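You operate a simulated robot arm through the tools that you are given. There is no shell and no other tool.

You are at the controls of a simulated robot arm. One attempt, no reset.

## Task
Set the dropper as the card says and drop one portion into both numbered cups.
Fine: yellow slider first; one stroke a cup.

Only the result counts: the job must be done as asked and must still hold three seconds after the hand-in. Knocking over, shifting, dropping, spilling or breaking anything else fails it.

## Robot
A 6-joint arm with a three-finger gripper, fixed in place. Base frame: the origin is at the foot of the arm, x ahead of it, y to its left, z up. Readings come in m, rad, newtons and seconds.
Its first joint turns from -2.897 to 2.897 rad. Payload 4.89 kg.
The TCP is the grasp point between the finger pads, 0.03 m short of the fingertips. In the tool frame z runs along the fingers and y along their closing line. The gripper opens to 0.164 m. The gripper's body begins 0.125 m behind the TCP.
Orientation is that of the tool frame in the base frame, as a unit quaternion [x, y, z, w]. With the fingers straight down and closing along the base's y, the tool's x points along the base's -x, its y along +y and its z along -z.

## Interface
- The arm moves only by the tool apply_moves. Its argument "increments" is one flat list of numbers, 7 for each row, row after row: the turn, a rotation vector about the base's x, y, z in rad, then the shift along the base's x, y, z in m, then the finger opening in m, from 0 to 0.164. In form: [rx, ry, rz, x, y, z, fingers, rx, ry, rz, x, y, z, fingers, ...]. A call has 1 to 20 rows; each row shifts and turns the commanded pose from where the row before left it. A row lasts 0.2 s, in which the tool goes at most 0.05 m and 0.15 rad; a call with a longer step from one row to the next is refused whole, and so is a gripper value outside its range. Where a pose cannot be reached the arm comes as near as it can. A force on the tool above 60 N (or 10 N above the force at the start of the call, whichever is more), or a blocked arm, ends the call early, and 0.2 s more pass. The fingers move at their own pace (about 0.108 m/s each) and stop on an object; they squeeze with about 33 N. The grip force told is the motor's: it shows also when the fingers shut on nothing. Time passes only in rows, and 0.2 s behind the last, so rows that do not move let the fingers close. The reply holds the time, the measured pose of the TCP, the force on the tool along the base axes, the opening and the grip force, in the units named above and with some noise, with the torque about the TCP (base axes, N m) and any sound that the robot's microphone picked up.
- Cameras (640 x 400 px; columns grow to the right, rows downward): "scene" is fixed at [0.0564, -0.4885, 1.4253]; the picture's right is [-0.54, -0.84, 0.00], its down [-0.25, 0.16, -0.95] and it looks along [0.80, -0.52, -0.30] (base axes); focal length 319 px, centre (320, 200). "wrist" rides on the gripper at [0.076, -0.002, -0.152] in the tool frame; the picture's right is [0.02, 1.00, 0.00], its down [-0.88, 0.02, -0.47] and it looks along [-0.47, 0.01, 0.88] (tool axes); focal length 247 px, centre (320, 200). There is no depth. A picture from a camera that has moved, and an enlarged one, comes with that camera's place and axes in the base frame and with its lens. The place of the scene camera against the robot may be out by one fixed shift of up to 0.018 m in any direction.
- camera(camera): a new picture of that camera. It takes no simulated time.
- raise_lower(by): slides the trunk up (or, below 0, down) by that many m; the arm rides with it, the base frame stays. It gives what a move gives, with no picture.
- enlarge(camera, box): a new picture of the part [left, top, right, bottom] of that camera's present view, enlarged. It takes no simulated time.
- job_done(): hands the job in; it is judged then, once.

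Nothing tells you positions but the pictures and the camera data. Unless the task says otherwise, let go and move clear before handing in.

The tools are called after "Request:" as a command line: name --argument value ..., lists and objects as JSON in quotes. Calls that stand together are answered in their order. apply_moves: Moves the arm, as the interface text tells. Its arguments: {"type":"object","properties":{"increments":{"type":"array","items":{"type":"number"}}},"required":["increments"]} The other tools are called the same way: raise_lower (by) slides the trunk up or down; camera (camera) takes a picture; enlarge (camera, box) takes an enlarged picture of a part of a camera's view; job_done () hands the job in.

At the start:

```text
time_s: 0.0
ee_pos: [0.2042, -0.6001, 1.3303]
orientation: [0.0, 1.0, 0.0, 0.0]
force: [-0.3, 0.5, 0.1]
torque: [0.0, -0.01, 0.0]
finger_gap: 0.164
gripper_force: 0.0
trunk travel left (down, up): [-0.3, 0.09]
```

scene: 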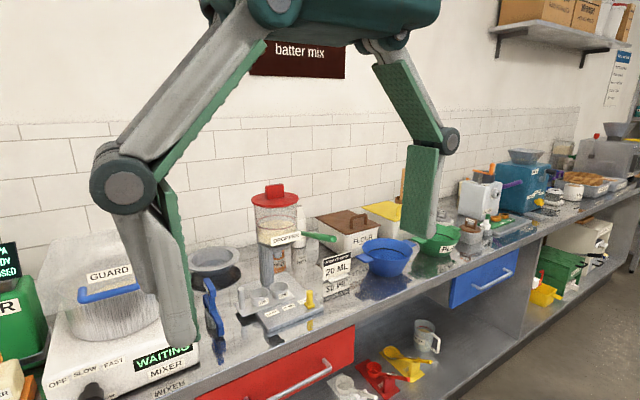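
wrist: 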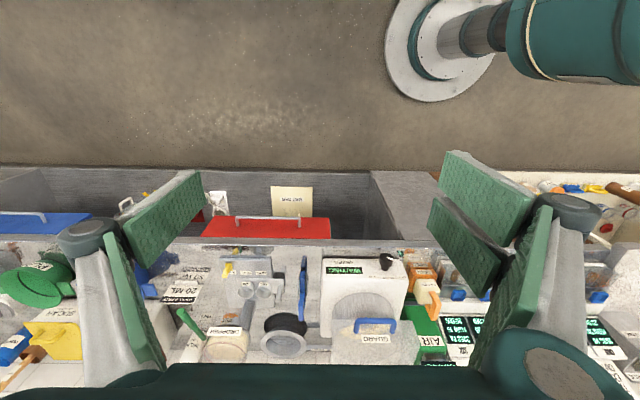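

I see a bench with a mixer, a batter dropper (red lid, green lever), cups and a card stand reading "20 ML". I'll enlarge those areas to read everything before moving.

Request:
enlarge --camera "scene" --box '[220, 170, 380, 350]'

Request:
enlarge --camera "scene" --box '[300, 180, 480, 300]'

Request:
enlarge --camera "wrist" --box '[140, 230, 340, 370]'

Request:
enlarge --camera "scene" --box '[0, 220, 230, 400]'

```text
2.22 times, centred on (300, 260) of scene
camera zoom: at [0.0564, -0.4885, 1.4253], right [-0.54, -0.84, 0.0], down [-0.25, 0.16, -0.95], along [0.8, -0.52, -0.3], focal length 708 px, centre (364, 67)
```

zoom: 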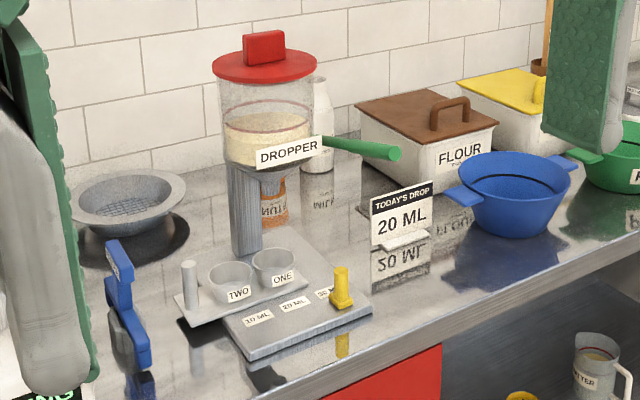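

```text
3.33 times, centred on (390, 240) of scene
camera zoom: at [0.0564, -0.4885, 1.4253], right [-0.54, -0.84, 0.0], down [-0.25, 0.16, -0.95], along [0.8, -0.52, -0.3], focal length 1063 px, centre (87, 67)
```

zoom: 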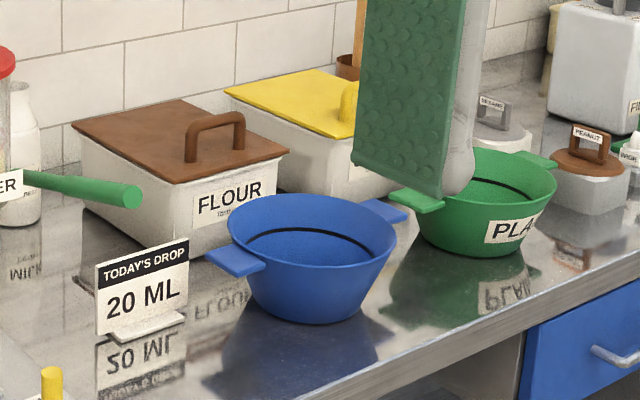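

```text
2.86 times, centred on (240, 300) of wrist
camera zoom: at [0.126, -0.6027, 1.4822], right [-0.02, 1.0, 0.0], down [0.88, 0.02, 0.47], along [0.47, 0.01, -0.88], focal length 706 px, centre (549, -86)
```

zoom: 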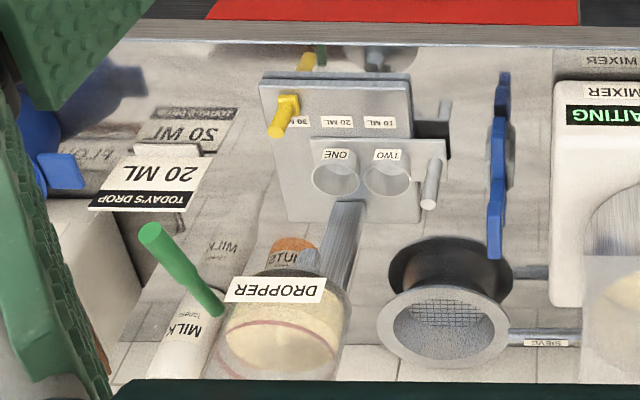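

```text
2.22 times, centred on (115, 310) of scene
camera zoom: at [0.0564, -0.4885, 1.4253], right [-0.54, -0.84, 0.0], down [-0.25, 0.16, -0.95], along [0.8, -0.52, -0.3], focal length 708 px, centre (776, -44)
```

zoom: 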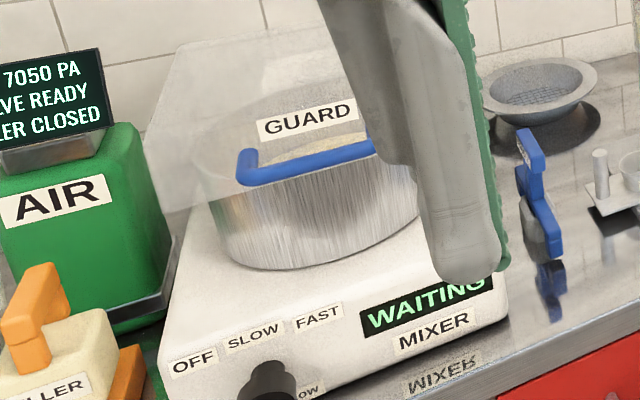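

The dropper has a yellow slider at 30 ML, and the card says 20 ML. Cups ONE and TWO stand on a small carriage with a post, and the green lever does the stroke. I'll move the wrist camera along -y at a safe height to triangulate better.

Request:
apply_moves --increments '[0, 0, 0, 0, -0.045, 0, 0.1, 0, 0, 0, 0, -0.045, 0, 0.1, 0, 0, 0, 0, -0.045, 0, 0.1, 0, 0, 0, 0, -0.045, 0, 0.1, 0, 0, 0, 0, -0.045, 0, 0.1, 0, 0, 0, 0, 0, 0, 0.1]'

Request:
camera --camera "wrist"

Request:
camera --camera "scene"

```text
time_s: 1.4
ee_pos: [0.204, -0.8279, 1.3316]
orientation: [0.0, 1.0, 0.0, 0.0]
force: [0.0, -1.8, -1.3]
torque: [0.31, 0.01, -0.02]
finger_gap: 0.1001
gripper_force: 0.1
trunk travel left (down, up): [-0.3, 0.09]
```

```text
taken
camera wrist: at [0.1266, -0.8298, 1.4819], right [-0.02, 1.0, 0.0], down [0.88, 0.02, 0.47], along [0.47, 0.01, -0.88], focal length 247 px, centre (320, 200)
```

wrist: 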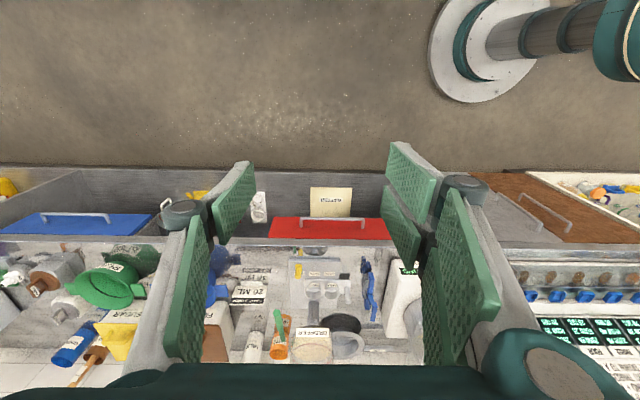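

```text
taken
```

scene: 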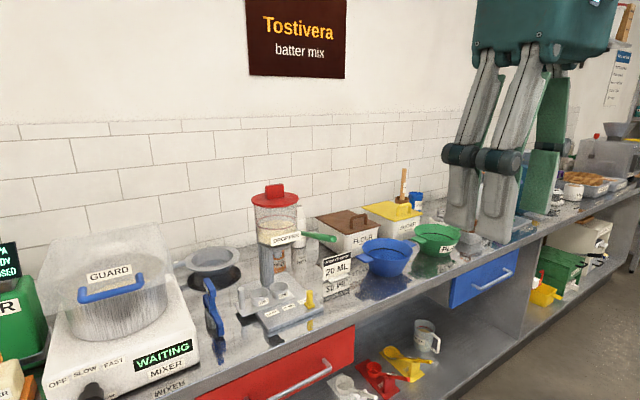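

The view is clear, and the dropper sits nearly straight ahead of the wrist. I'll zoom in on the dropper area and on the paper sheet near the drawer.

Request:
enlarge --camera "wrist" --box '[230, 240, 390, 370]'

Request:
enlarge --camera "wrist" --box '[280, 170, 400, 250]'

Request:
enlarge --camera "scene" --box '[230, 170, 350, 260]'

Request:
enlarge --camera "scene" --box '[230, 250, 350, 340]'

```text
3.08 times, centred on (310, 305) of wrist
camera zoom: at [0.1266, -0.8298, 1.4819], right [-0.02, 1.0, 0.0], down [0.88, 0.02, 0.47], along [0.47, 0.01, -0.88], focal length 760 px, centre (351, -123)
```

zoom: 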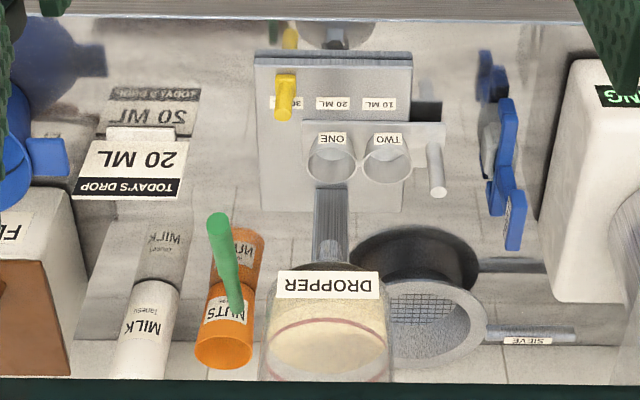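

```text
5.00 times, centred on (340, 210) of wrist
camera zoom: at [0.1266, -0.8298, 1.4819], right [-0.02, 1.0, 0.0], down [0.88, 0.02, 0.47], along [0.47, 0.01, -0.88], focal length 1235 px, centre (220, 150)
```

zoom: 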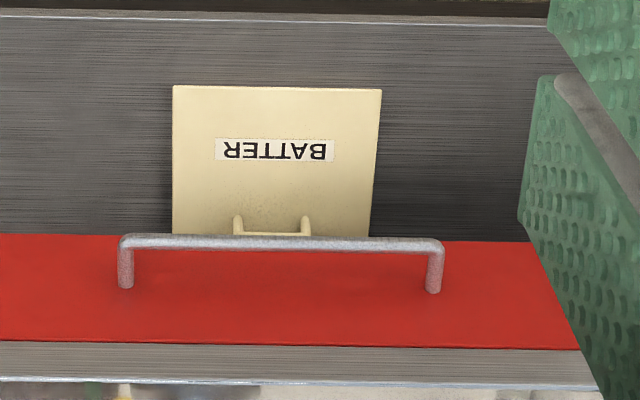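

```text
4.44 times, centred on (290, 215) of scene
camera zoom: at [0.0564, -0.4885, 1.4253], right [-0.54, -0.84, 0.0], down [-0.25, 0.16, -0.95], along [0.8, -0.52, -0.3], focal length 1417 px, centre (453, 133)
```

zoom: 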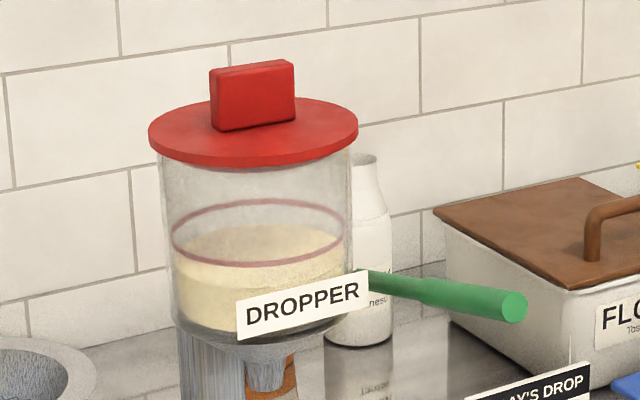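

```text
4.44 times, centred on (290, 295) of scene
camera zoom: at [0.0564, -0.4885, 1.4253], right [-0.54, -0.84, 0.0], down [-0.25, 0.16, -0.95], along [0.8, -0.52, -0.3], focal length 1417 px, centre (453, -222)
```

zoom: 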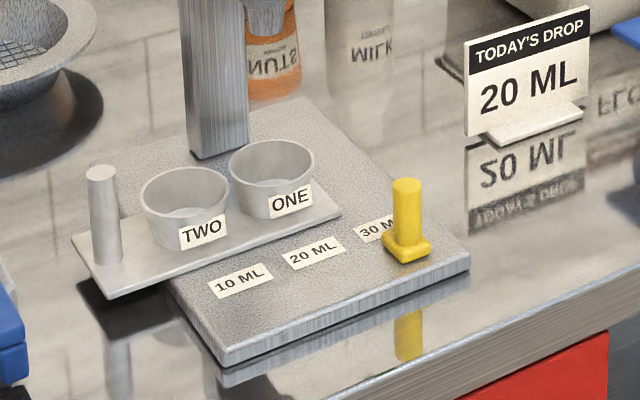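

From two wrist views I estimate these positions:

| Item | x | y | z |
|---|---|---|---|
| Yellow knob top | 0.70 | -0.886 | 0.917 |
| Cup ONE | 0.79 | -0.836 | 0.90 |
| Cup TWO | 0.79 | -0.777 | 0.90 |
| Carriage post top | 0.79 | -0.724 | 0.934 |
| Lever tip | 0.636 | -0.922 | 1.09 |

These lie about 1.13 m out, so the tool must tilt outward. I'll tilt it high up and see how the arm copes.

Request:
apply_moves --increments '[0, -0.15, 0, 0.04, 0, 0, 0.1, 0, -0.15, 0, 0.04, 0, 0, 0.1, 0, -0.15, 0, 0.04, 0, 0, 0.1, 0, -0.15, 0, 0.04, 0, 0, 0.1, 0, -0.15, 0, 0.04, 0, 0, 0.1, 0, 0, 0, 0, 0, 0, 0.1]'

Request:
camera --camera "wrist"

Request:
camera --camera "scene"

```text
time_s: 2.8
ee_pos: [0.4044, -0.8258, 1.3287]
orientation: [0.002, 0.93, -0.001, 0.367]
force: [-0.4, -1.2, -0.5]
torque: [0.08, -0.02, 0.08]
finger_gap: 0.1
gripper_force: 0.1
trunk travel left (down, up): [-0.3, 0.09]
```

```text
taken
camera wrist: at [0.2429, -0.8288, 1.3874], right [-0.02, 1.0, -0.01], down [0.32, 0.02, 0.95], along [0.95, 0.01, -0.32], focal length 247 px, centre (320, 200)
```

wrist: 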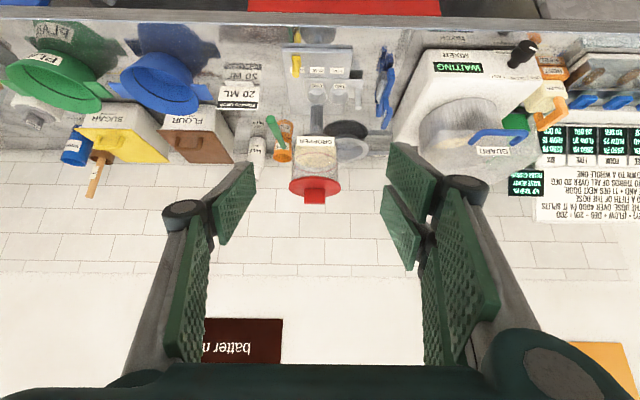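

```text
taken
```

scene: 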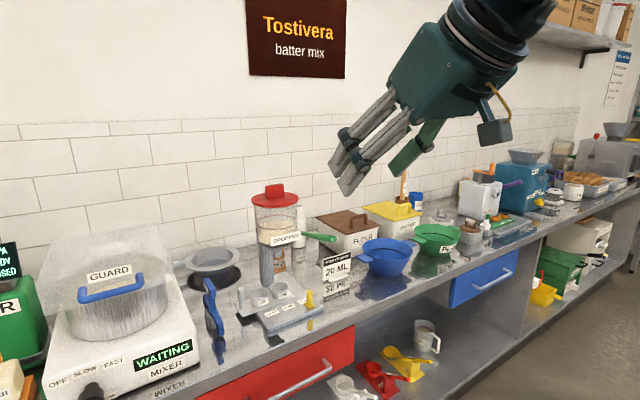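

The tilt works: the tool now points forward and down, with the camera underneath. I'll zoom in on the dropper and then move nearer.

Request:
enlarge --camera "wrist" --box '[230, 30, 410, 210]'

Request:
enlarge --camera "wrist" --box '[500, 110, 640, 230]'

```text
2.22 times, centred on (320, 120) of wrist
camera zoom: at [0.2429, -0.8288, 1.3874], right [-0.02, 1.0, -0.01], down [0.32, 0.02, 0.95], along [0.95, 0.01, -0.32], focal length 549 px, centre (320, 378)
```

zoom: 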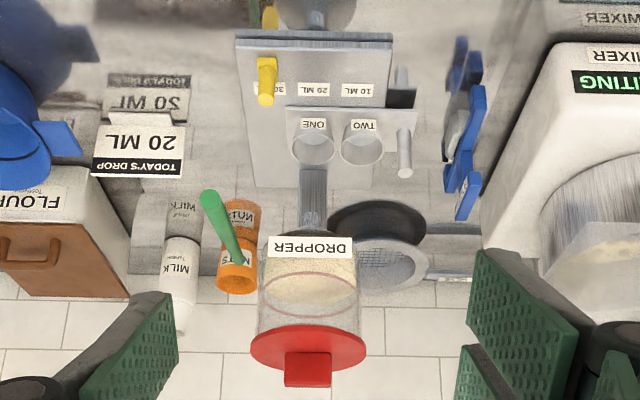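

```text
3.33 times, centred on (570, 170) of wrist
camera zoom: at [0.2429, -0.8288, 1.3874], right [-0.02, 1.0, -0.01], down [0.32, 0.02, 0.95], along [0.95, 0.01, -0.32], focal length 823 px, centre (-513, 300)
```

zoom: 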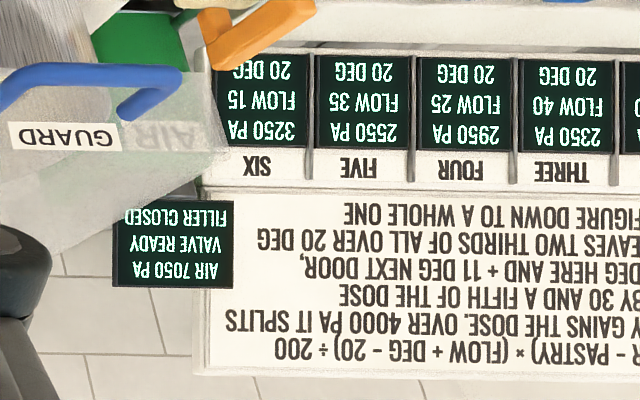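

Those displays belong to other stations. I'll come down in front of the dropper to check reach and get a closer look.

Request:
apply_moves --increments '[0, 0, 0, 0.024, 0.004, -0.038, 0.05, 0, 0, 0, 0.024, 0.004, -0.038, 0.05, 0, 0, 0, 0.024, 0.004, -0.038, 0.05, 0, 0, 0, 0.024, 0.004, -0.038, 0.05, 0, 0, 0, 0.024, 0.004, -0.038, 0.05, 0, 0, 0, 0.024, 0.004, -0.038, 0.05, 0, 0, 0, 0, 0, 0, 0.05]'

Request:
camera --camera "wrist"

Request:
camera --camera "scene"

```text
time_s: 4.4
ee_pos: [0.5488, -0.8006, 1.1054]
orientation: [0.001, 0.931, -0.001, 0.365]
force: [0.7, 0.2, -0.6]
torque: [0.04, 0.03, 0.09]
finger_gap: 0.0497
gripper_force: 0.1
trunk travel left (down, up): [-0.3, 0.09]
```

```text
taken
camera wrist: at [0.3881, -0.8026, 1.1649], right [-0.01, 1.0, -0.01], down [0.32, 0.02, 0.95], along [0.95, 0.01, -0.32], focal length 247 px, centre (320, 200)
```

wrist: 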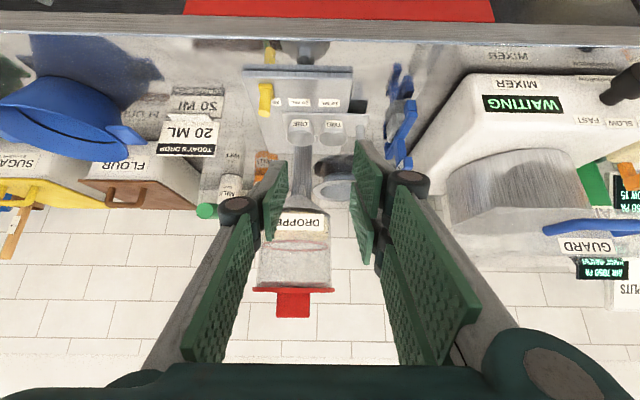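

```text
taken
```

scene: 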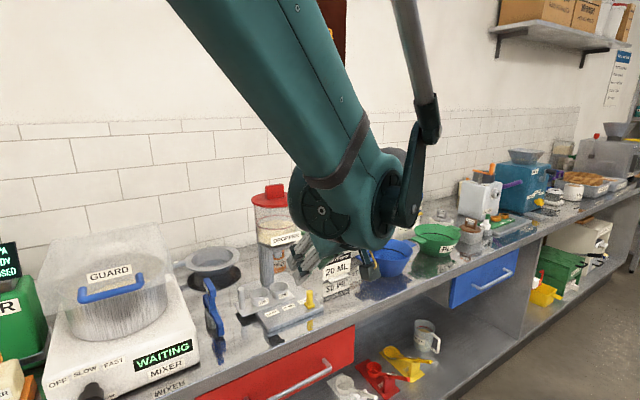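

The reach works so far. I'll measure from this closer view.

Request:
enlarge --camera "wrist" --box '[230, 30, 430, 160]'

Request:
enlarge --camera "wrist" --box '[180, 120, 360, 320]'

Request:
enlarge --camera "scene" --box '[220, 180, 420, 340]'

```text
3.08 times, centred on (330, 95) of wrist
camera zoom: at [0.3881, -0.8026, 1.1649], right [-0.01, 1.0, -0.01], down [0.32, 0.02, 0.95], along [0.95, 0.01, -0.32], focal length 760 px, centre (289, 523)
```

zoom: 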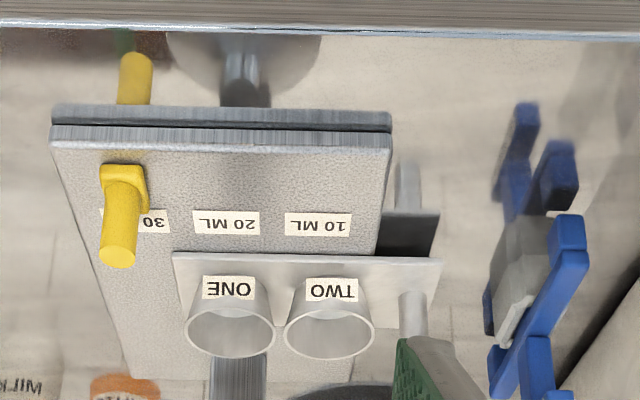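

```text
2.00 times, centred on (270, 220) of wrist
camera zoom: at [0.3881, -0.8026, 1.1649], right [-0.01, 1.0, -0.01], down [0.32, 0.02, 0.95], along [0.95, 0.01, -0.32], focal length 494 px, centre (420, 160)
```

zoom: 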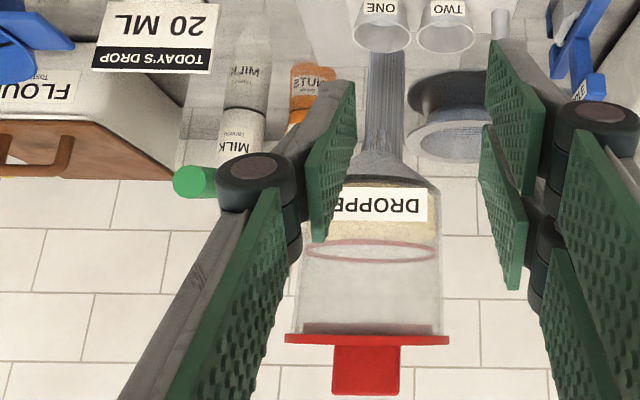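

```text
2.50 times, centred on (320, 260) of scene
camera zoom: at [0.0564, -0.4885, 1.4253], right [-0.54, -0.84, 0.0], down [-0.25, 0.16, -0.95], along [0.8, -0.52, -0.3], focal length 797 px, centre (320, 50)
```

zoom: 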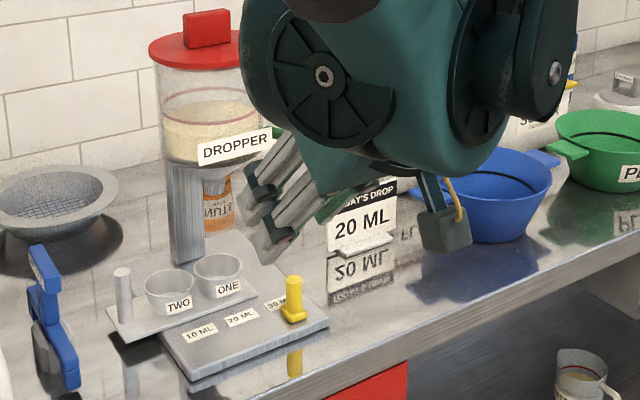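

The knob top is at about (0.69, -0.884, 0.927). The 30/20/10 labels sit at y ≈ -0.886, -0.836 and -0.786, so the slider has to go +0.05 in y. I'll tilt a bit more and come down in front of the knob, clear of the lever tip at (0.63, -0.918, 1.095).

Request:
apply_moves --increments '[0, -0.0625, 0, 0.0, -0.015, -0.041, 0.05, 0, -0.0625, 0, 0.0, -0.02, -0.041, 0.05, 0, -0.0625, 0, 0.005, -0.025, -0.041, 0.05, 0, -0.0625, 0, 0.005, -0.024, -0.041, 0.05, 0, 0, 0, 0, 0, 0, 0.05]'

Request:
camera --camera "wrist"

Request:
camera --camera "scene"

```text
time_s: 5.6
ee_pos: [0.5588, -0.8846, 0.9378]
orientation: [0.0, 0.878, 0.0, 0.479]
force: [0.1, -1.1, -1.0]
torque: [0.07, -0.1, 0.09]
finger_gap: 0.0499
gripper_force: 0.2
trunk travel left (down, up): [-0.3, 0.09]
```

```text
taken
camera wrist: at [0.3876, -0.8871, 0.9563], right [-0.01, 1.0, -0.02], down [0.08, 0.02, 1.0], along [1.0, 0.01, -0.08], focal length 247 px, centre (320, 200)
```

wrist: 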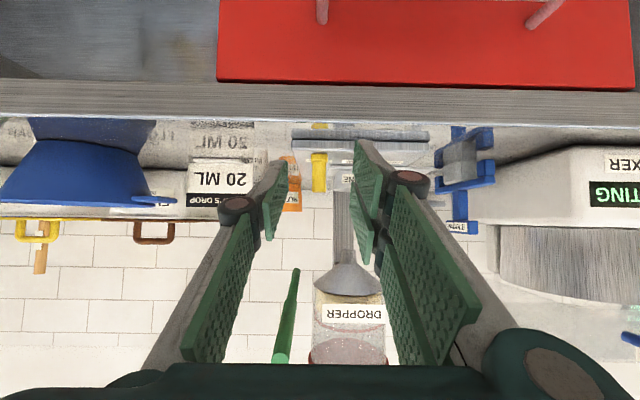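

```text
taken
```

scene: 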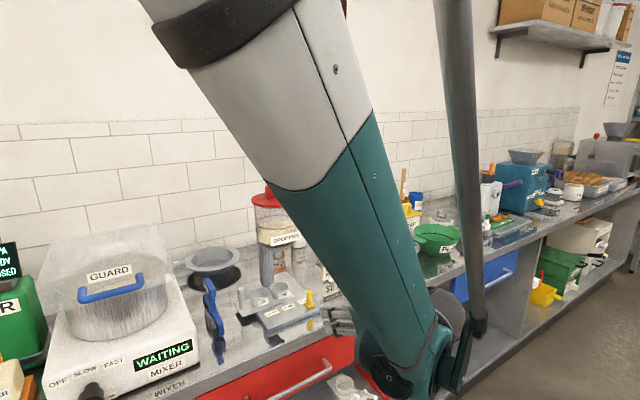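

The fingers are lined up in front of the knob at bench height. I'll zoom in to check the heights.

Request:
enlarge --camera "wrist" --box '[270, 110, 390, 200]'

Request:
enlarge --camera "wrist" --box '[250, 190, 410, 370]'

Request:
enlarge --camera "scene" --box '[230, 260, 370, 360]'

```text
4.44 times, centred on (330, 155) of wrist
camera zoom: at [0.3876, -0.8871, 0.9563], right [-0.01, 1.0, -0.02], down [0.08, 0.02, 1.0], along [1.0, 0.01, -0.08], focal length 1098 px, centre (276, 400)
```

zoom: 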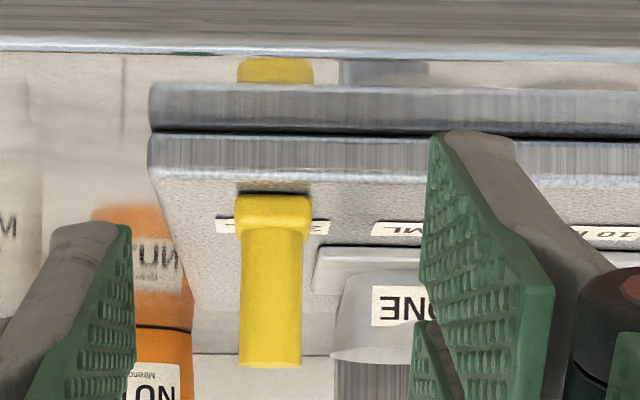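

```text
2.22 times, centred on (330, 280) of wrist
camera zoom: at [0.3876, -0.8871, 0.9563], right [-0.01, 1.0, -0.02], down [0.08, 0.02, 1.0], along [1.0, 0.01, -0.08], focal length 549 px, centre (298, 22)
```

zoom: 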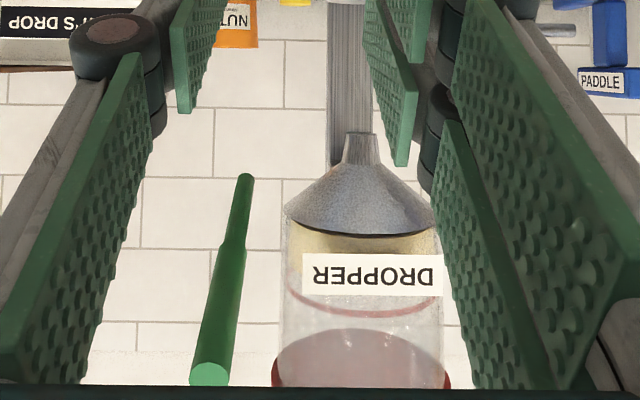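

```text
4.00 times, centred on (300, 310) of scene
camera zoom: at [0.0564, -0.4885, 1.4253], right [-0.54, -0.84, 0.0], down [-0.25, 0.16, -0.95], along [0.8, -0.52, -0.3], focal length 1275 px, centre (400, -240)
```

zoom: 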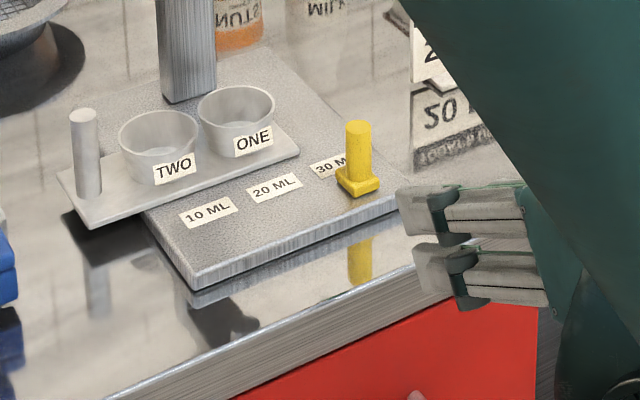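

The knob cylinder runs from z ≈ 0.89 to 0.922 at y ≈ -0.886. I'll advance with the fingers straddling it and stop before closing.

Request:
apply_moves --increments '[0, 0, 0, 0.0433, -0.0005, -0.0076, 0.05, 0, 0, 0, 0.0433, -0.0005, -0.0076, 0.05, 0, 0, 0, 0.0426, -0.0005, -0.0076, 0.05, 0, 0, 0, 0, 0, 0, 0.05]'

Request:
camera --camera "wrist"

Request:
enlarge --camera "scene" --box '[230, 260, 370, 360]'

Request:
enlarge --camera "wrist" --box '[250, 80, 410, 200]'

```text
time_s: 6.6
ee_pos: [0.692, -0.8842, 0.9148]
orientation: [0.0, 0.878, 0.0, 0.479]
force: [0.3, 0.8, 0.4]
torque: [-0.05, 0.02, -0.05]
finger_gap: 0.05
gripper_force: 0.0
trunk travel left (down, up): [-0.3, 0.09]
```

```text
taken
camera wrist: at [0.5213, -0.8865, 0.9334], right [-0.01, 1.0, -0.02], down [0.08, 0.02, 1.0], along [1.0, 0.01, -0.08], focal length 247 px, centre (320, 200)
```

wrist: 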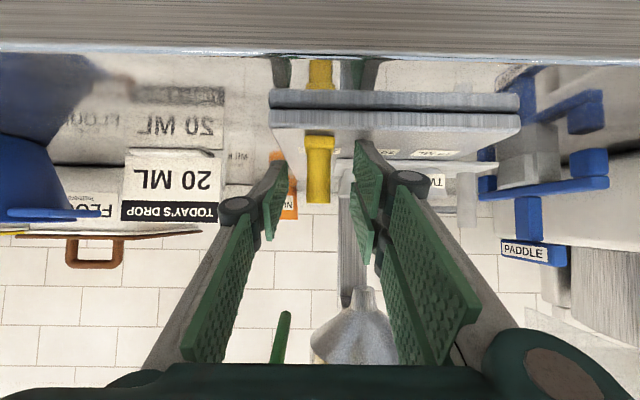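

```text
4.00 times, centred on (300, 310) of scene
camera zoom: at [0.0564, -0.4885, 1.4253], right [-0.54, -0.84, 0.0], down [-0.25, 0.16, -0.95], along [0.8, -0.52, -0.3], focal length 1275 px, centre (400, -240)
```

zoom: 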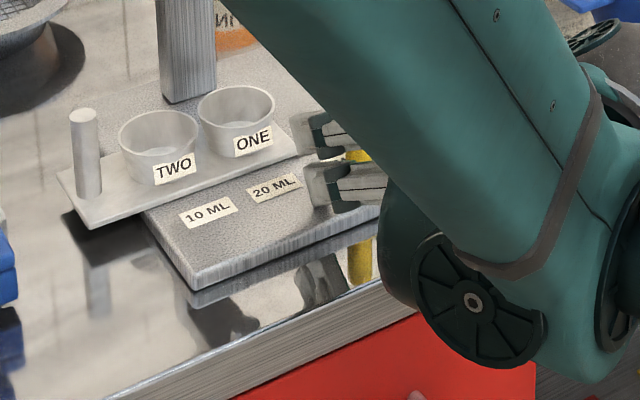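

```text
3.33 times, centred on (330, 140) of wrist
camera zoom: at [0.5213, -0.8865, 0.9334], right [-0.01, 1.0, -0.02], down [0.08, 0.02, 1.0], along [1.0, 0.01, -0.08], focal length 823 px, centre (287, 400)
```

zoom: 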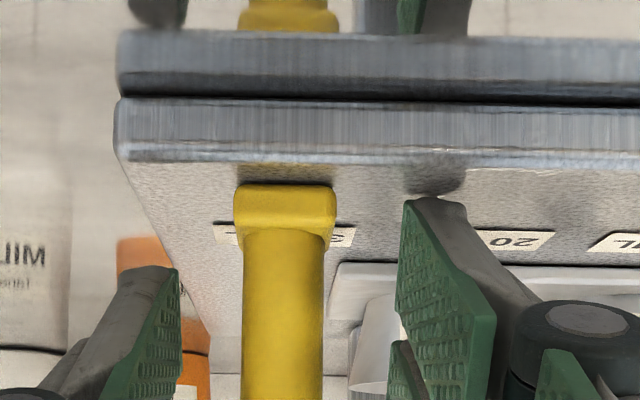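

The arm reaches and the fingers straddle the knob. I'll close on it now.

Request:
apply_moves --increments '[0, 0, 0, -0.002, 0, 0, 0.03, 0, 0, 0, 0, 0, 0, 0.01, 0, 0, 0, 0, 0, 0, 0.01]'

Request:
enlarge --camera "wrist" --box '[250, 80, 410, 200]'

```text
time_s: 7.4
ee_pos: [0.6879, -0.8853, 0.9161]
orientation: [0.0, 0.878, 0.001, 0.479]
force: [2.5, 5.4, -1.7]
torque: [0.8, -0.2, -0.21]
finger_gap: 0.0191
gripper_force: 45.2
trunk travel left (down, up): [-0.3, 0.09]
```

```text
3.33 times, centred on (330, 140) of wrist
camera zoom: at [0.5177, -0.8868, 0.9338], right [-0.01, 1.0, -0.02], down [0.08, 0.02, 1.0], along [1.0, 0.01, -0.08], focal length 823 px, centre (287, 400)
```

zoom: 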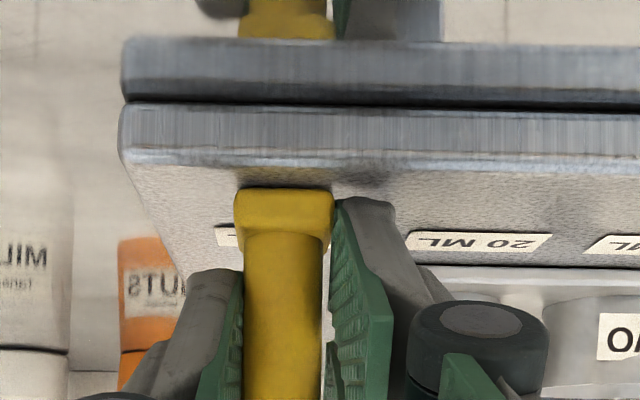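

The knob is gripped. I'll slide it slowly +0.05 m in y to the 20 ML mark.

Request:
apply_moves --increments '[0, 0, 0, 0, 0.0125, 0, 0.01, 0, 0, 0, 0, 0.0125, 0, 0.01, 0, 0, 0, 0, 0.0125, 0, 0.01, 0, 0, 0, 0, 0.0125, 0, 0.01, 0, 0, 0, 0, 0, 0, 0.01]'

Request:
enlarge --camera "wrist" --box '[230, 60, 430, 200]'

Request:
enlarge --camera "scene" --box '[230, 260, 370, 360]'

```text
time_s: 8.6
ee_pos: [0.6853, -0.8359, 0.9148]
orientation: [0.001, 0.878, -0.001, 0.479]
force: [31.6, 0.3, 2.8]
torque: [0.57, -0.68, -0.36]
finger_gap: 0.0189
gripper_force: 44.7
trunk travel left (down, up): [-0.3, 0.09]
```

```text
2.86 times, centred on (330, 130) of wrist
camera zoom: at [0.5155, -0.8383, 0.9332], right [-0.01, 1.0, -0.02], down [0.08, 0.02, 1.0], along [1.0, 0.01, -0.08], focal length 706 px, centre (291, 400)
```

zoom: 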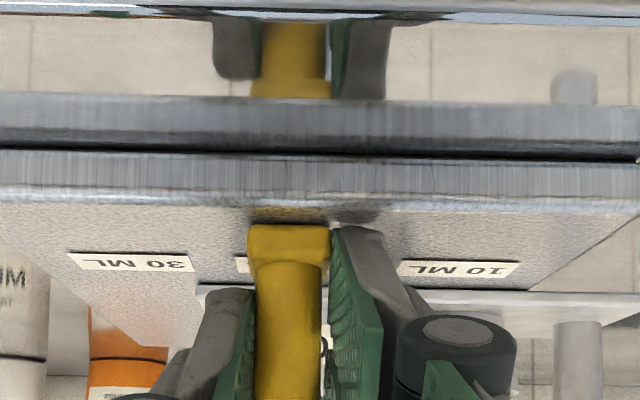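

```text
4.00 times, centred on (300, 310) of scene
camera zoom: at [0.0564, -0.4885, 1.4253], right [-0.54, -0.84, 0.0], down [-0.25, 0.16, -0.95], along [0.8, -0.52, -0.3], focal length 1275 px, centre (400, -240)
```

zoom: 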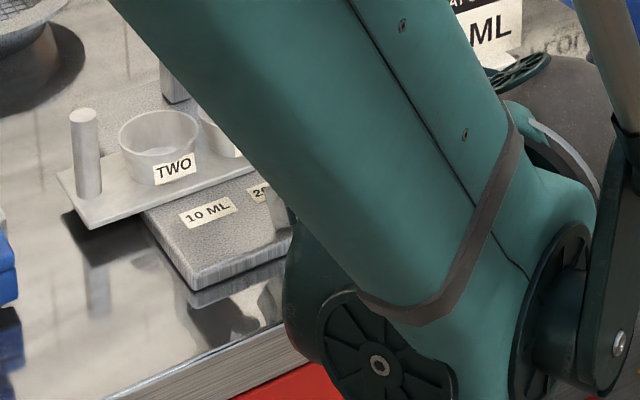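

The slider is at y ≈ -0.836, midway between the 30 and 10 labels. I'll release it, back off and check.

Request:
apply_moves --increments '[0, 0, 0, 0, 0.001, 0, 0.01, 0, 0, 0, 0, 0, 0, 0.05, 0, 0, 0, 0, 0, 0, 0.05, 0, 0, 0, -0.04, 0, 0.005, 0.05, 0, 0, 0, -0.045, 0, 0.01, 0.05, 0, 0, 0, -0.045, 0, 0.01, 0.05, 0, 0, 0, 0, 0, 0, 0.05]'

Request:
camera --camera "wrist"

Request:
enlarge --camera "wrist" --box '[250, 100, 410, 200]'

Request:
enlarge --camera "scene" --box '[230, 260, 370, 360]'

```text
time_s: 10.2
ee_pos: [0.5506, -0.834, 0.9401]
orientation: [0.0, 0.878, 0.0, 0.479]
force: [-2.2, -0.6, 0.0]
torque: [-0.02, 0.0, 0.0]
finger_gap: 0.0499
gripper_force: 0.1
trunk travel left (down, up): [-0.3, 0.09]
```

```text
taken
camera wrist: at [0.3822, -0.8363, 0.9582], right [-0.01, 1.0, -0.02], down [0.08, 0.02, 1.0], along [1.0, 0.01, -0.08], focal length 247 px, centre (320, 200)
```

wrist: 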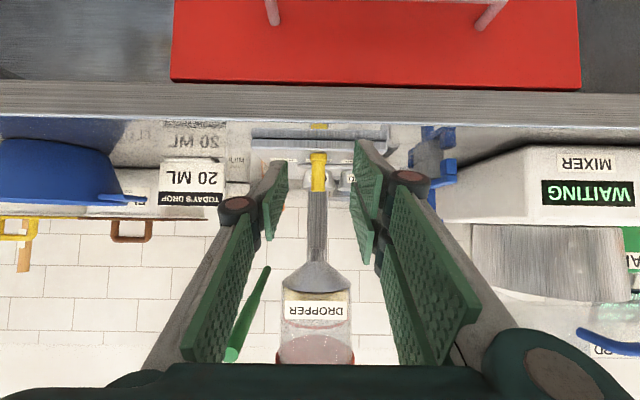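

```text
4.00 times, centred on (330, 150) of wrist
camera zoom: at [0.3822, -0.8363, 0.9582], right [-0.01, 1.0, -0.02], down [0.08, 0.02, 1.0], along [1.0, 0.01, -0.08], focal length 988 px, centre (280, 400)
```

zoom: 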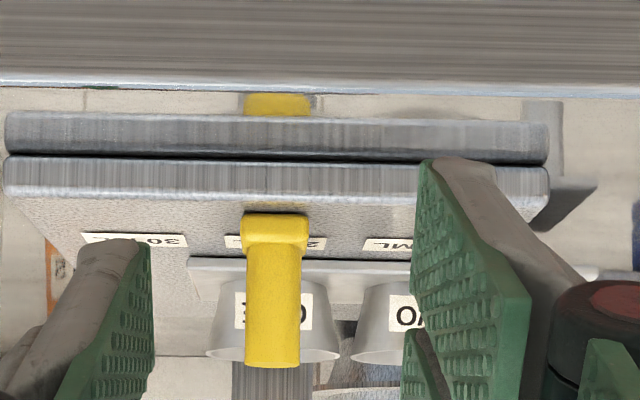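

```text
4.00 times, centred on (300, 310) of scene
camera zoom: at [0.0564, -0.4885, 1.4253], right [-0.54, -0.84, 0.0], down [-0.25, 0.16, -0.95], along [0.8, -0.52, -0.3], focal length 1275 px, centre (400, -240)
```

zoom: 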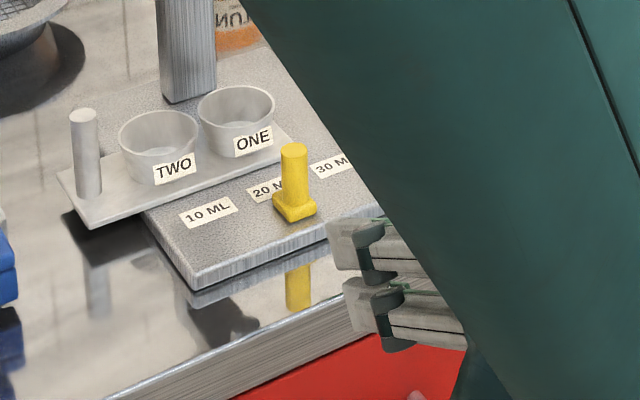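

The yellow slider sits on 20 ML. Now I'll check the alignment of the nozzle with cup ONE and look at the lever geometry.

Request:
enlarge --camera "wrist" --box '[210, 160, 370, 370]'

Request:
enlarge --camera "scene" --box '[235, 170, 345, 320]'

```text
1.90 times, centred on (290, 265) of wrist
camera zoom: at [0.3822, -0.8363, 0.9582], right [-0.01, 1.0, -0.02], down [0.08, 0.02, 1.0], along [1.0, 0.01, -0.08], focal length 470 px, centre (377, 76)
```

zoom: 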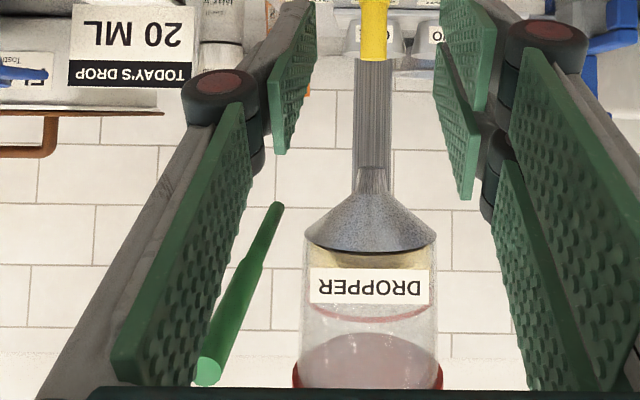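

```text
2.67 times, centred on (290, 245) of scene
camera zoom: at [0.0564, -0.4885, 1.4253], right [-0.54, -0.84, 0.0], down [-0.25, 0.16, -0.95], along [0.8, -0.52, -0.3], focal length 850 px, centre (400, 80)
```

zoom: 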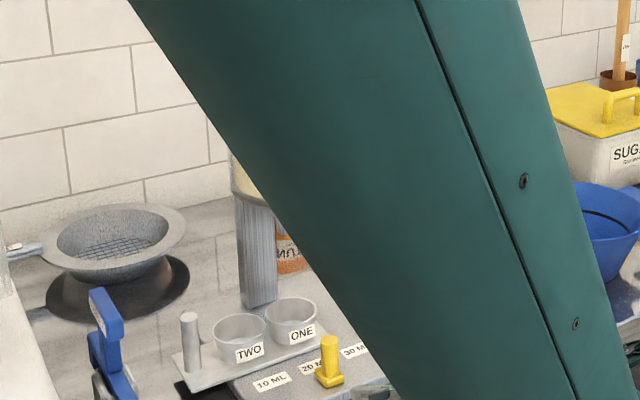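

Slider is done, and the nozzle (y ≈ -0.835) is aligned with cup ONE (y ≈ -0.836). Next is the lever: I'll close the fingers, rise in front of it and look.

Request:
apply_moves --increments '[0, 0, 0, -0.001, -0.0164, 0.044, 0.0, 0, 0, 0, -0.001, -0.0164, 0.044, 0.0, 0, 0, 0, -0.001, -0.0164, 0.044, 0.0, 0, 0, 0, -0.001, -0.0164, 0.044, 0.0, 0, 0, 0, -0.001, -0.0164, 0.044, 0.0, 0, 0, 0, 0, 0, 0, 0.0]'

Request:
camera --camera "wrist"

Request:
camera --camera "scene"

```text
time_s: 11.6
ee_pos: [0.5476, -0.9196, 1.1598]
orientation: [0.001, 0.877, -0.001, 0.48]
force: [-0.3, -0.5, 0.2]
torque: [-0.06, -0.02, -0.05]
finger_gap: 0.0
gripper_force: 32.8
trunk travel left (down, up): [-0.3, 0.09]
```

```text
taken
camera wrist: at [0.3768, -0.9214, 1.1778], right [-0.01, 1.0, -0.02], down [0.08, 0.02, 1.0], along [1.0, 0.01, -0.08], focal length 247 px, centre (320, 200)
```

wrist: 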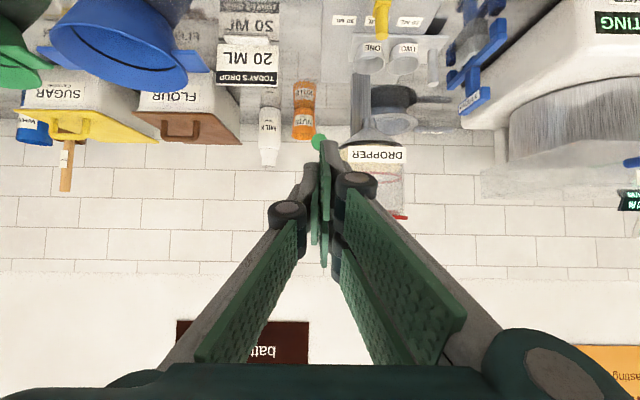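

```text
taken
```

scene: 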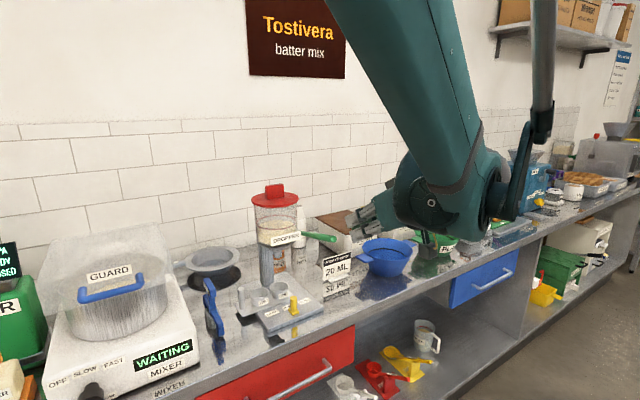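

The lever tip is straight ahead, at y ≈ -0.92, z ≈ 1.09. Before the stroke I'll zoom in to check the cup and carriage geometry from here.

Request:
enlarge --camera "wrist" --box '[310, 0, 470, 110]'

Request:
enlarge --camera "scene" --box '[230, 175, 390, 335]'

Request:
enlarge --camera "wrist" --box '[270, 90, 420, 230]'

```text
3.64 times, centred on (390, 55) of wrist
camera zoom: at [0.3768, -0.9214, 1.1778], right [-0.01, 1.0, -0.02], down [0.08, 0.02, 1.0], along [1.0, 0.01, -0.08], focal length 898 px, centre (66, 727)
```

zoom: 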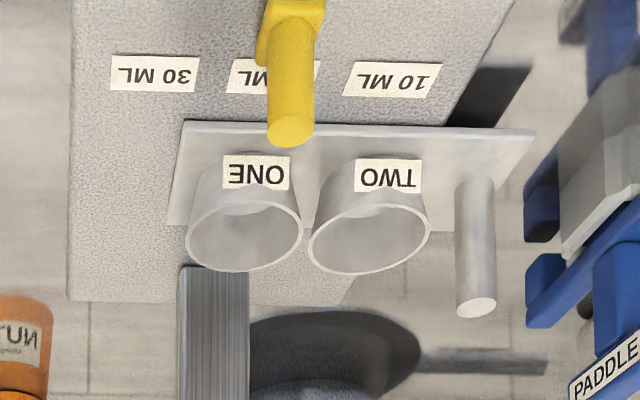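

```text
2.50 times, centred on (310, 255) of scene
camera zoom: at [0.0564, -0.4885, 1.4253], right [-0.54, -0.84, 0.0], down [-0.25, 0.16, -0.95], along [0.8, -0.52, -0.3], focal length 797 px, centre (345, 62)
```

zoom: 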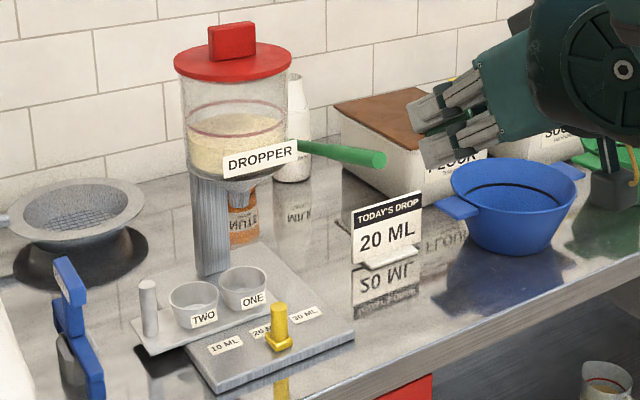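

```text
2.86 times, centred on (345, 160) of wrist
camera zoom: at [0.3768, -0.9214, 1.1778], right [-0.01, 1.0, -0.02], down [0.08, 0.02, 1.0], along [1.0, 0.01, -0.08], focal length 706 px, centre (249, 314)
```

zoom: 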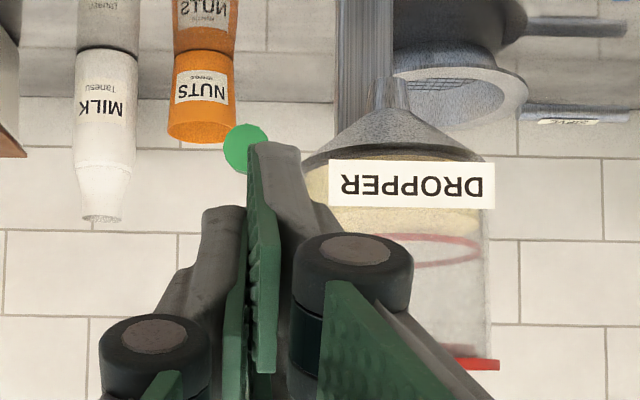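

Cup ONE, at (0.789, -0.836), is right under the nozzle at (0.788, -0.835). Cup TWO is 0.061 m away in +y, and the carriage post is at (0.788, -0.724). I'll move the closed fingertips above the lever handle.

Request:
apply_moves --increments '[0, 0, 0, 0.035, 0, -0.002, 0.0, 0, 0, 0, 0.035, 0, -0.003, 0.0, 0, 0, 0, 0.034, 0, -0.005, 0.0, 0, 0, 0, 0, 0, -0.012, 0.0, 0, 0, 0, 0, 0, -0.01, 0.0, 0, 0, 0, 0, 0, 0, 0.0]'

Request:
camera --camera "wrist"

Request:
enlarge --camera "scene" --box '[230, 175, 390, 335]'

```text
time_s: 13.0
ee_pos: [0.6524, -0.919, 1.1282]
orientation: [0.001, 0.878, 0.0, 0.479]
force: [-0.4, 0.7, -0.2]
torque: [0.01, 0.0, 0.04]
finger_gap: 0.0
gripper_force: 33.2
trunk travel left (down, up): [-0.3, 0.09]
```

```text
taken
camera wrist: at [0.482, -0.9205, 1.1454], right [-0.01, 1.0, -0.02], down [0.08, 0.02, 1.0], along [1.0, 0.01, -0.08], focal length 247 px, centre (320, 200)
```

wrist: 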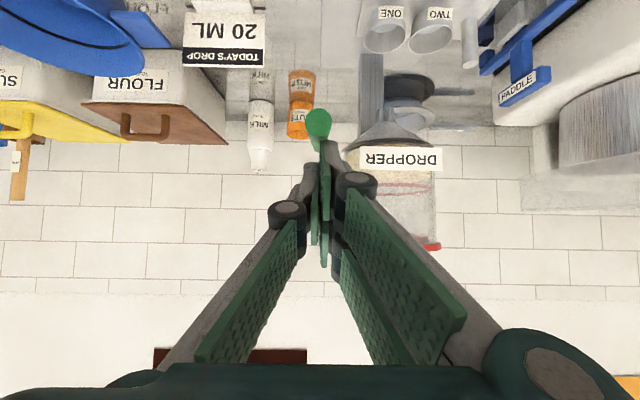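

```text
2.50 times, centred on (310, 255) of scene
camera zoom: at [0.0564, -0.4885, 1.4253], right [-0.54, -0.84, 0.0], down [-0.25, 0.16, -0.95], along [0.8, -0.52, -0.3], focal length 797 px, centre (345, 62)
```

zoom: 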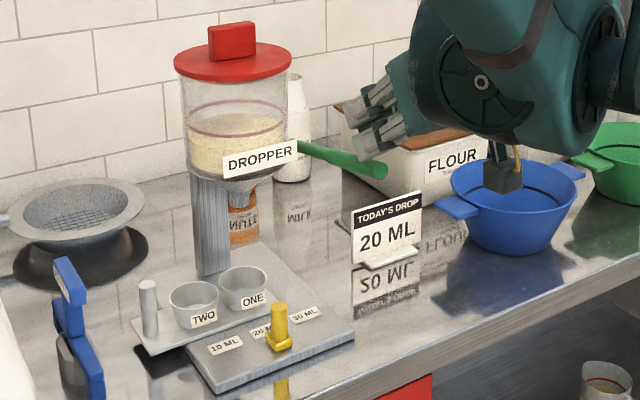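

The fingertips hover just above the lever handle. I'll press down gently and watch the force.

Request:
apply_moves --increments '[0, 0, 0, 0, -0.002, -0.006, 0.0, 0, 0, 0, 0, 0, -0.006, 0.0, 0, 0, 0, 0, 0, -0.006, 0.0, 0, 0, 0, 0, 0, -0.006, 0.0, 0, 0, 0, 0, 0, 0, 0.0]'

Request:
enlarge --camera "scene" --box '[230, 175, 390, 335]'

```text
time_s: 14.2
ee_pos: [0.6519, -0.9196, 1.1051]
orientation: [0.001, 0.877, -0.001, 0.48]
force: [-0.1, -0.6, 1.2]
torque: [0.01, -0.02, 0.0]
finger_gap: 0.0
gripper_force: 32.4
trunk travel left (down, up): [-0.3, 0.09]
```

```text
2.50 times, centred on (310, 255) of scene
camera zoom: at [0.0564, -0.4885, 1.4253], right [-0.54, -0.84, 0.0], down [-0.25, 0.16, -0.95], along [0.8, -0.52, -0.3], focal length 797 px, centre (345, 62)
```

zoom: 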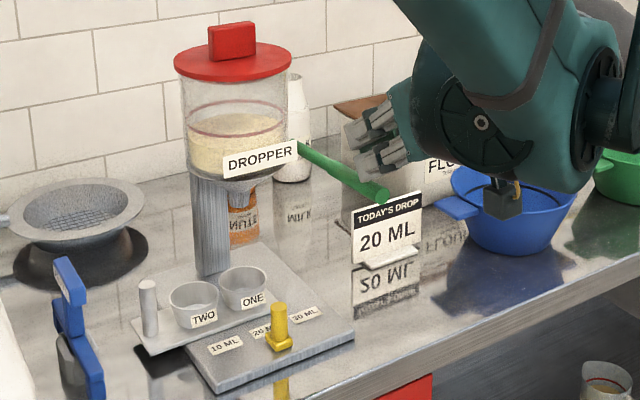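

The lever is moving down easily. I'll keep pressing along its arc.

Request:
apply_moves --increments '[0, 0, 0, -0.001, 0, -0.01, 0.0, 0, 0, 0, 0, 0, -0.01, 0.0, 0, 0, 0, 0, 0, -0.01, 0.0, 0, 0, 0, 0.001, 0, -0.01, 0.0, 0, 0, 0, 0, 0, 0, 0.0]'

Request:
enlarge --camera "scene" --box '[230, 175, 390, 335]'

Request:
camera --camera "wrist"

```text
time_s: 15.4
ee_pos: [0.6542, -0.9201, 1.063]
orientation: [0.0, 0.878, 0.0, 0.479]
force: [0.7, 0.4, -0.5]
torque: [0.0, -0.03, 0.01]
finger_gap: 0.0001
gripper_force: 32.6
trunk travel left (down, up): [-0.3, 0.09]
```

```text
2.50 times, centred on (310, 255) of scene
camera zoom: at [0.0564, -0.4885, 1.4253], right [-0.54, -0.84, 0.0], down [-0.25, 0.16, -0.95], along [0.8, -0.52, -0.3], focal length 797 px, centre (345, 62)
```

zoom: 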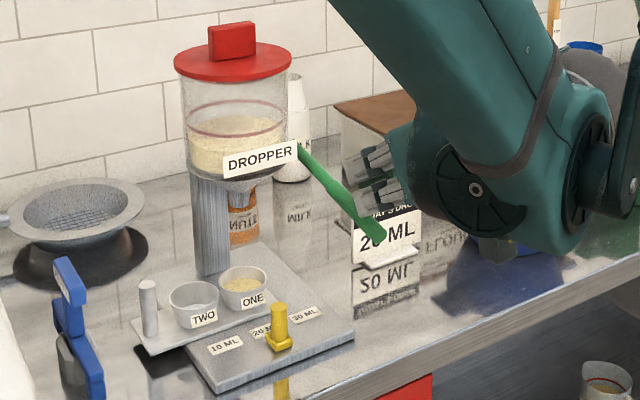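

```text
taken
camera wrist: at [0.4843, -0.9227, 1.0815], right [-0.01, 1.0, -0.02], down [0.08, 0.02, 1.0], along [1.0, 0.01, -0.08], focal length 247 px, centre (320, 200)
```

wrist: 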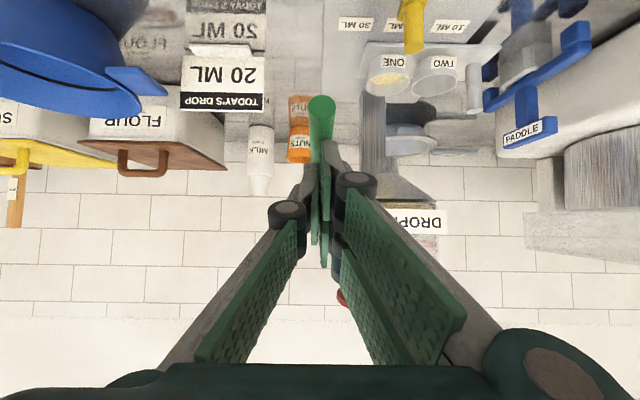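

Batter has dropped into cup ONE. I'll zoom in, then finish the stroke gently in case the lever isn't yet at its stop.

Request:
enlarge --camera "wrist" --box '[350, 20, 500, 120]'

Request:
apply_moves --increments '[0, 0, 0, 0.001, 0, -0.008, 0.0, 0, 0, 0, 0.001, 0, -0.008, 0.0, 0, 0, 0, 0, 0, 0, 0.0]'

Request:
enlarge --camera "scene" --box '[230, 175, 390, 335]'

Request:
enlarge --camera "wrist" --box '[350, 20, 500, 120]'

```text
4.00 times, centred on (425, 70) of wrist
camera zoom: at [0.4843, -0.9227, 1.0815], right [-0.01, 1.0, -0.02], down [0.08, 0.02, 1.0], along [1.0, 0.01, -0.08], focal length 988 px, centre (-100, 720)
```

zoom: 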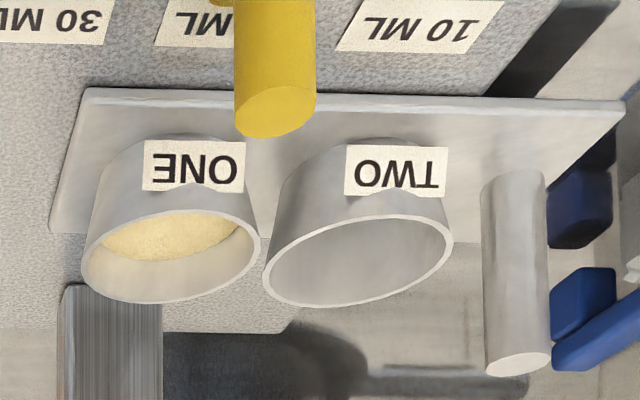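

```text
time_s: 16.2
ee_pos: [0.6558, -0.9208, 1.0509]
orientation: [0.0, 0.877, 0.001, 0.48]
force: [0.7, -2.3, 22.9]
torque: [-0.1, -0.15, -0.02]
finger_gap: 0.0
gripper_force: 33.1
trunk travel left (down, up): [-0.3, 0.09]
```

```text
2.50 times, centred on (310, 255) of scene
camera zoom: at [0.0564, -0.4885, 1.4253], right [-0.54, -0.84, 0.0], down [-0.25, 0.16, -0.95], along [0.8, -0.52, -0.3], focal length 797 px, centre (345, 62)
```

zoom: 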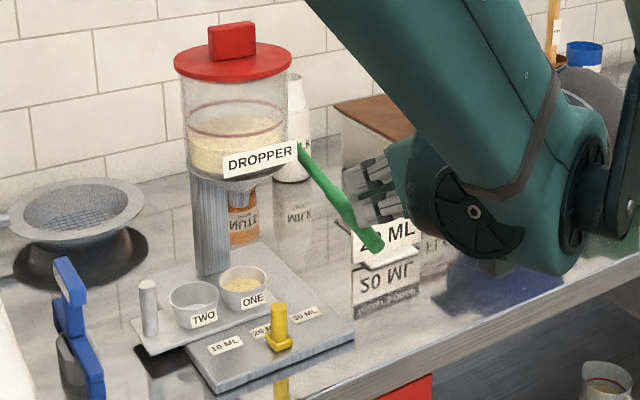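

```text
4.00 times, centred on (425, 70) of wrist
camera zoom: at [0.4851, -0.9227, 1.0679], right [-0.01, 1.0, -0.02], down [0.08, 0.02, 1.0], along [1.0, 0.01, -0.08], focal length 988 px, centre (-100, 720)
```

zoom: 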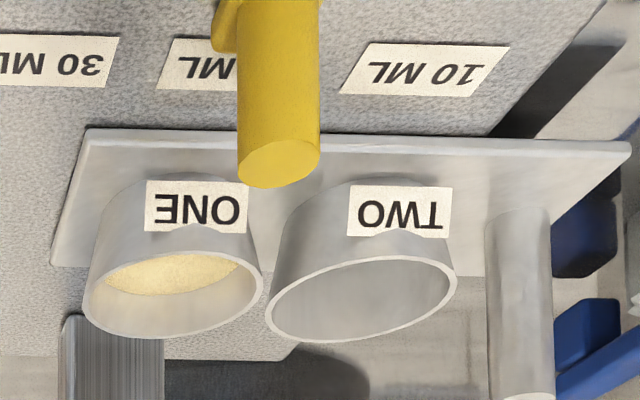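

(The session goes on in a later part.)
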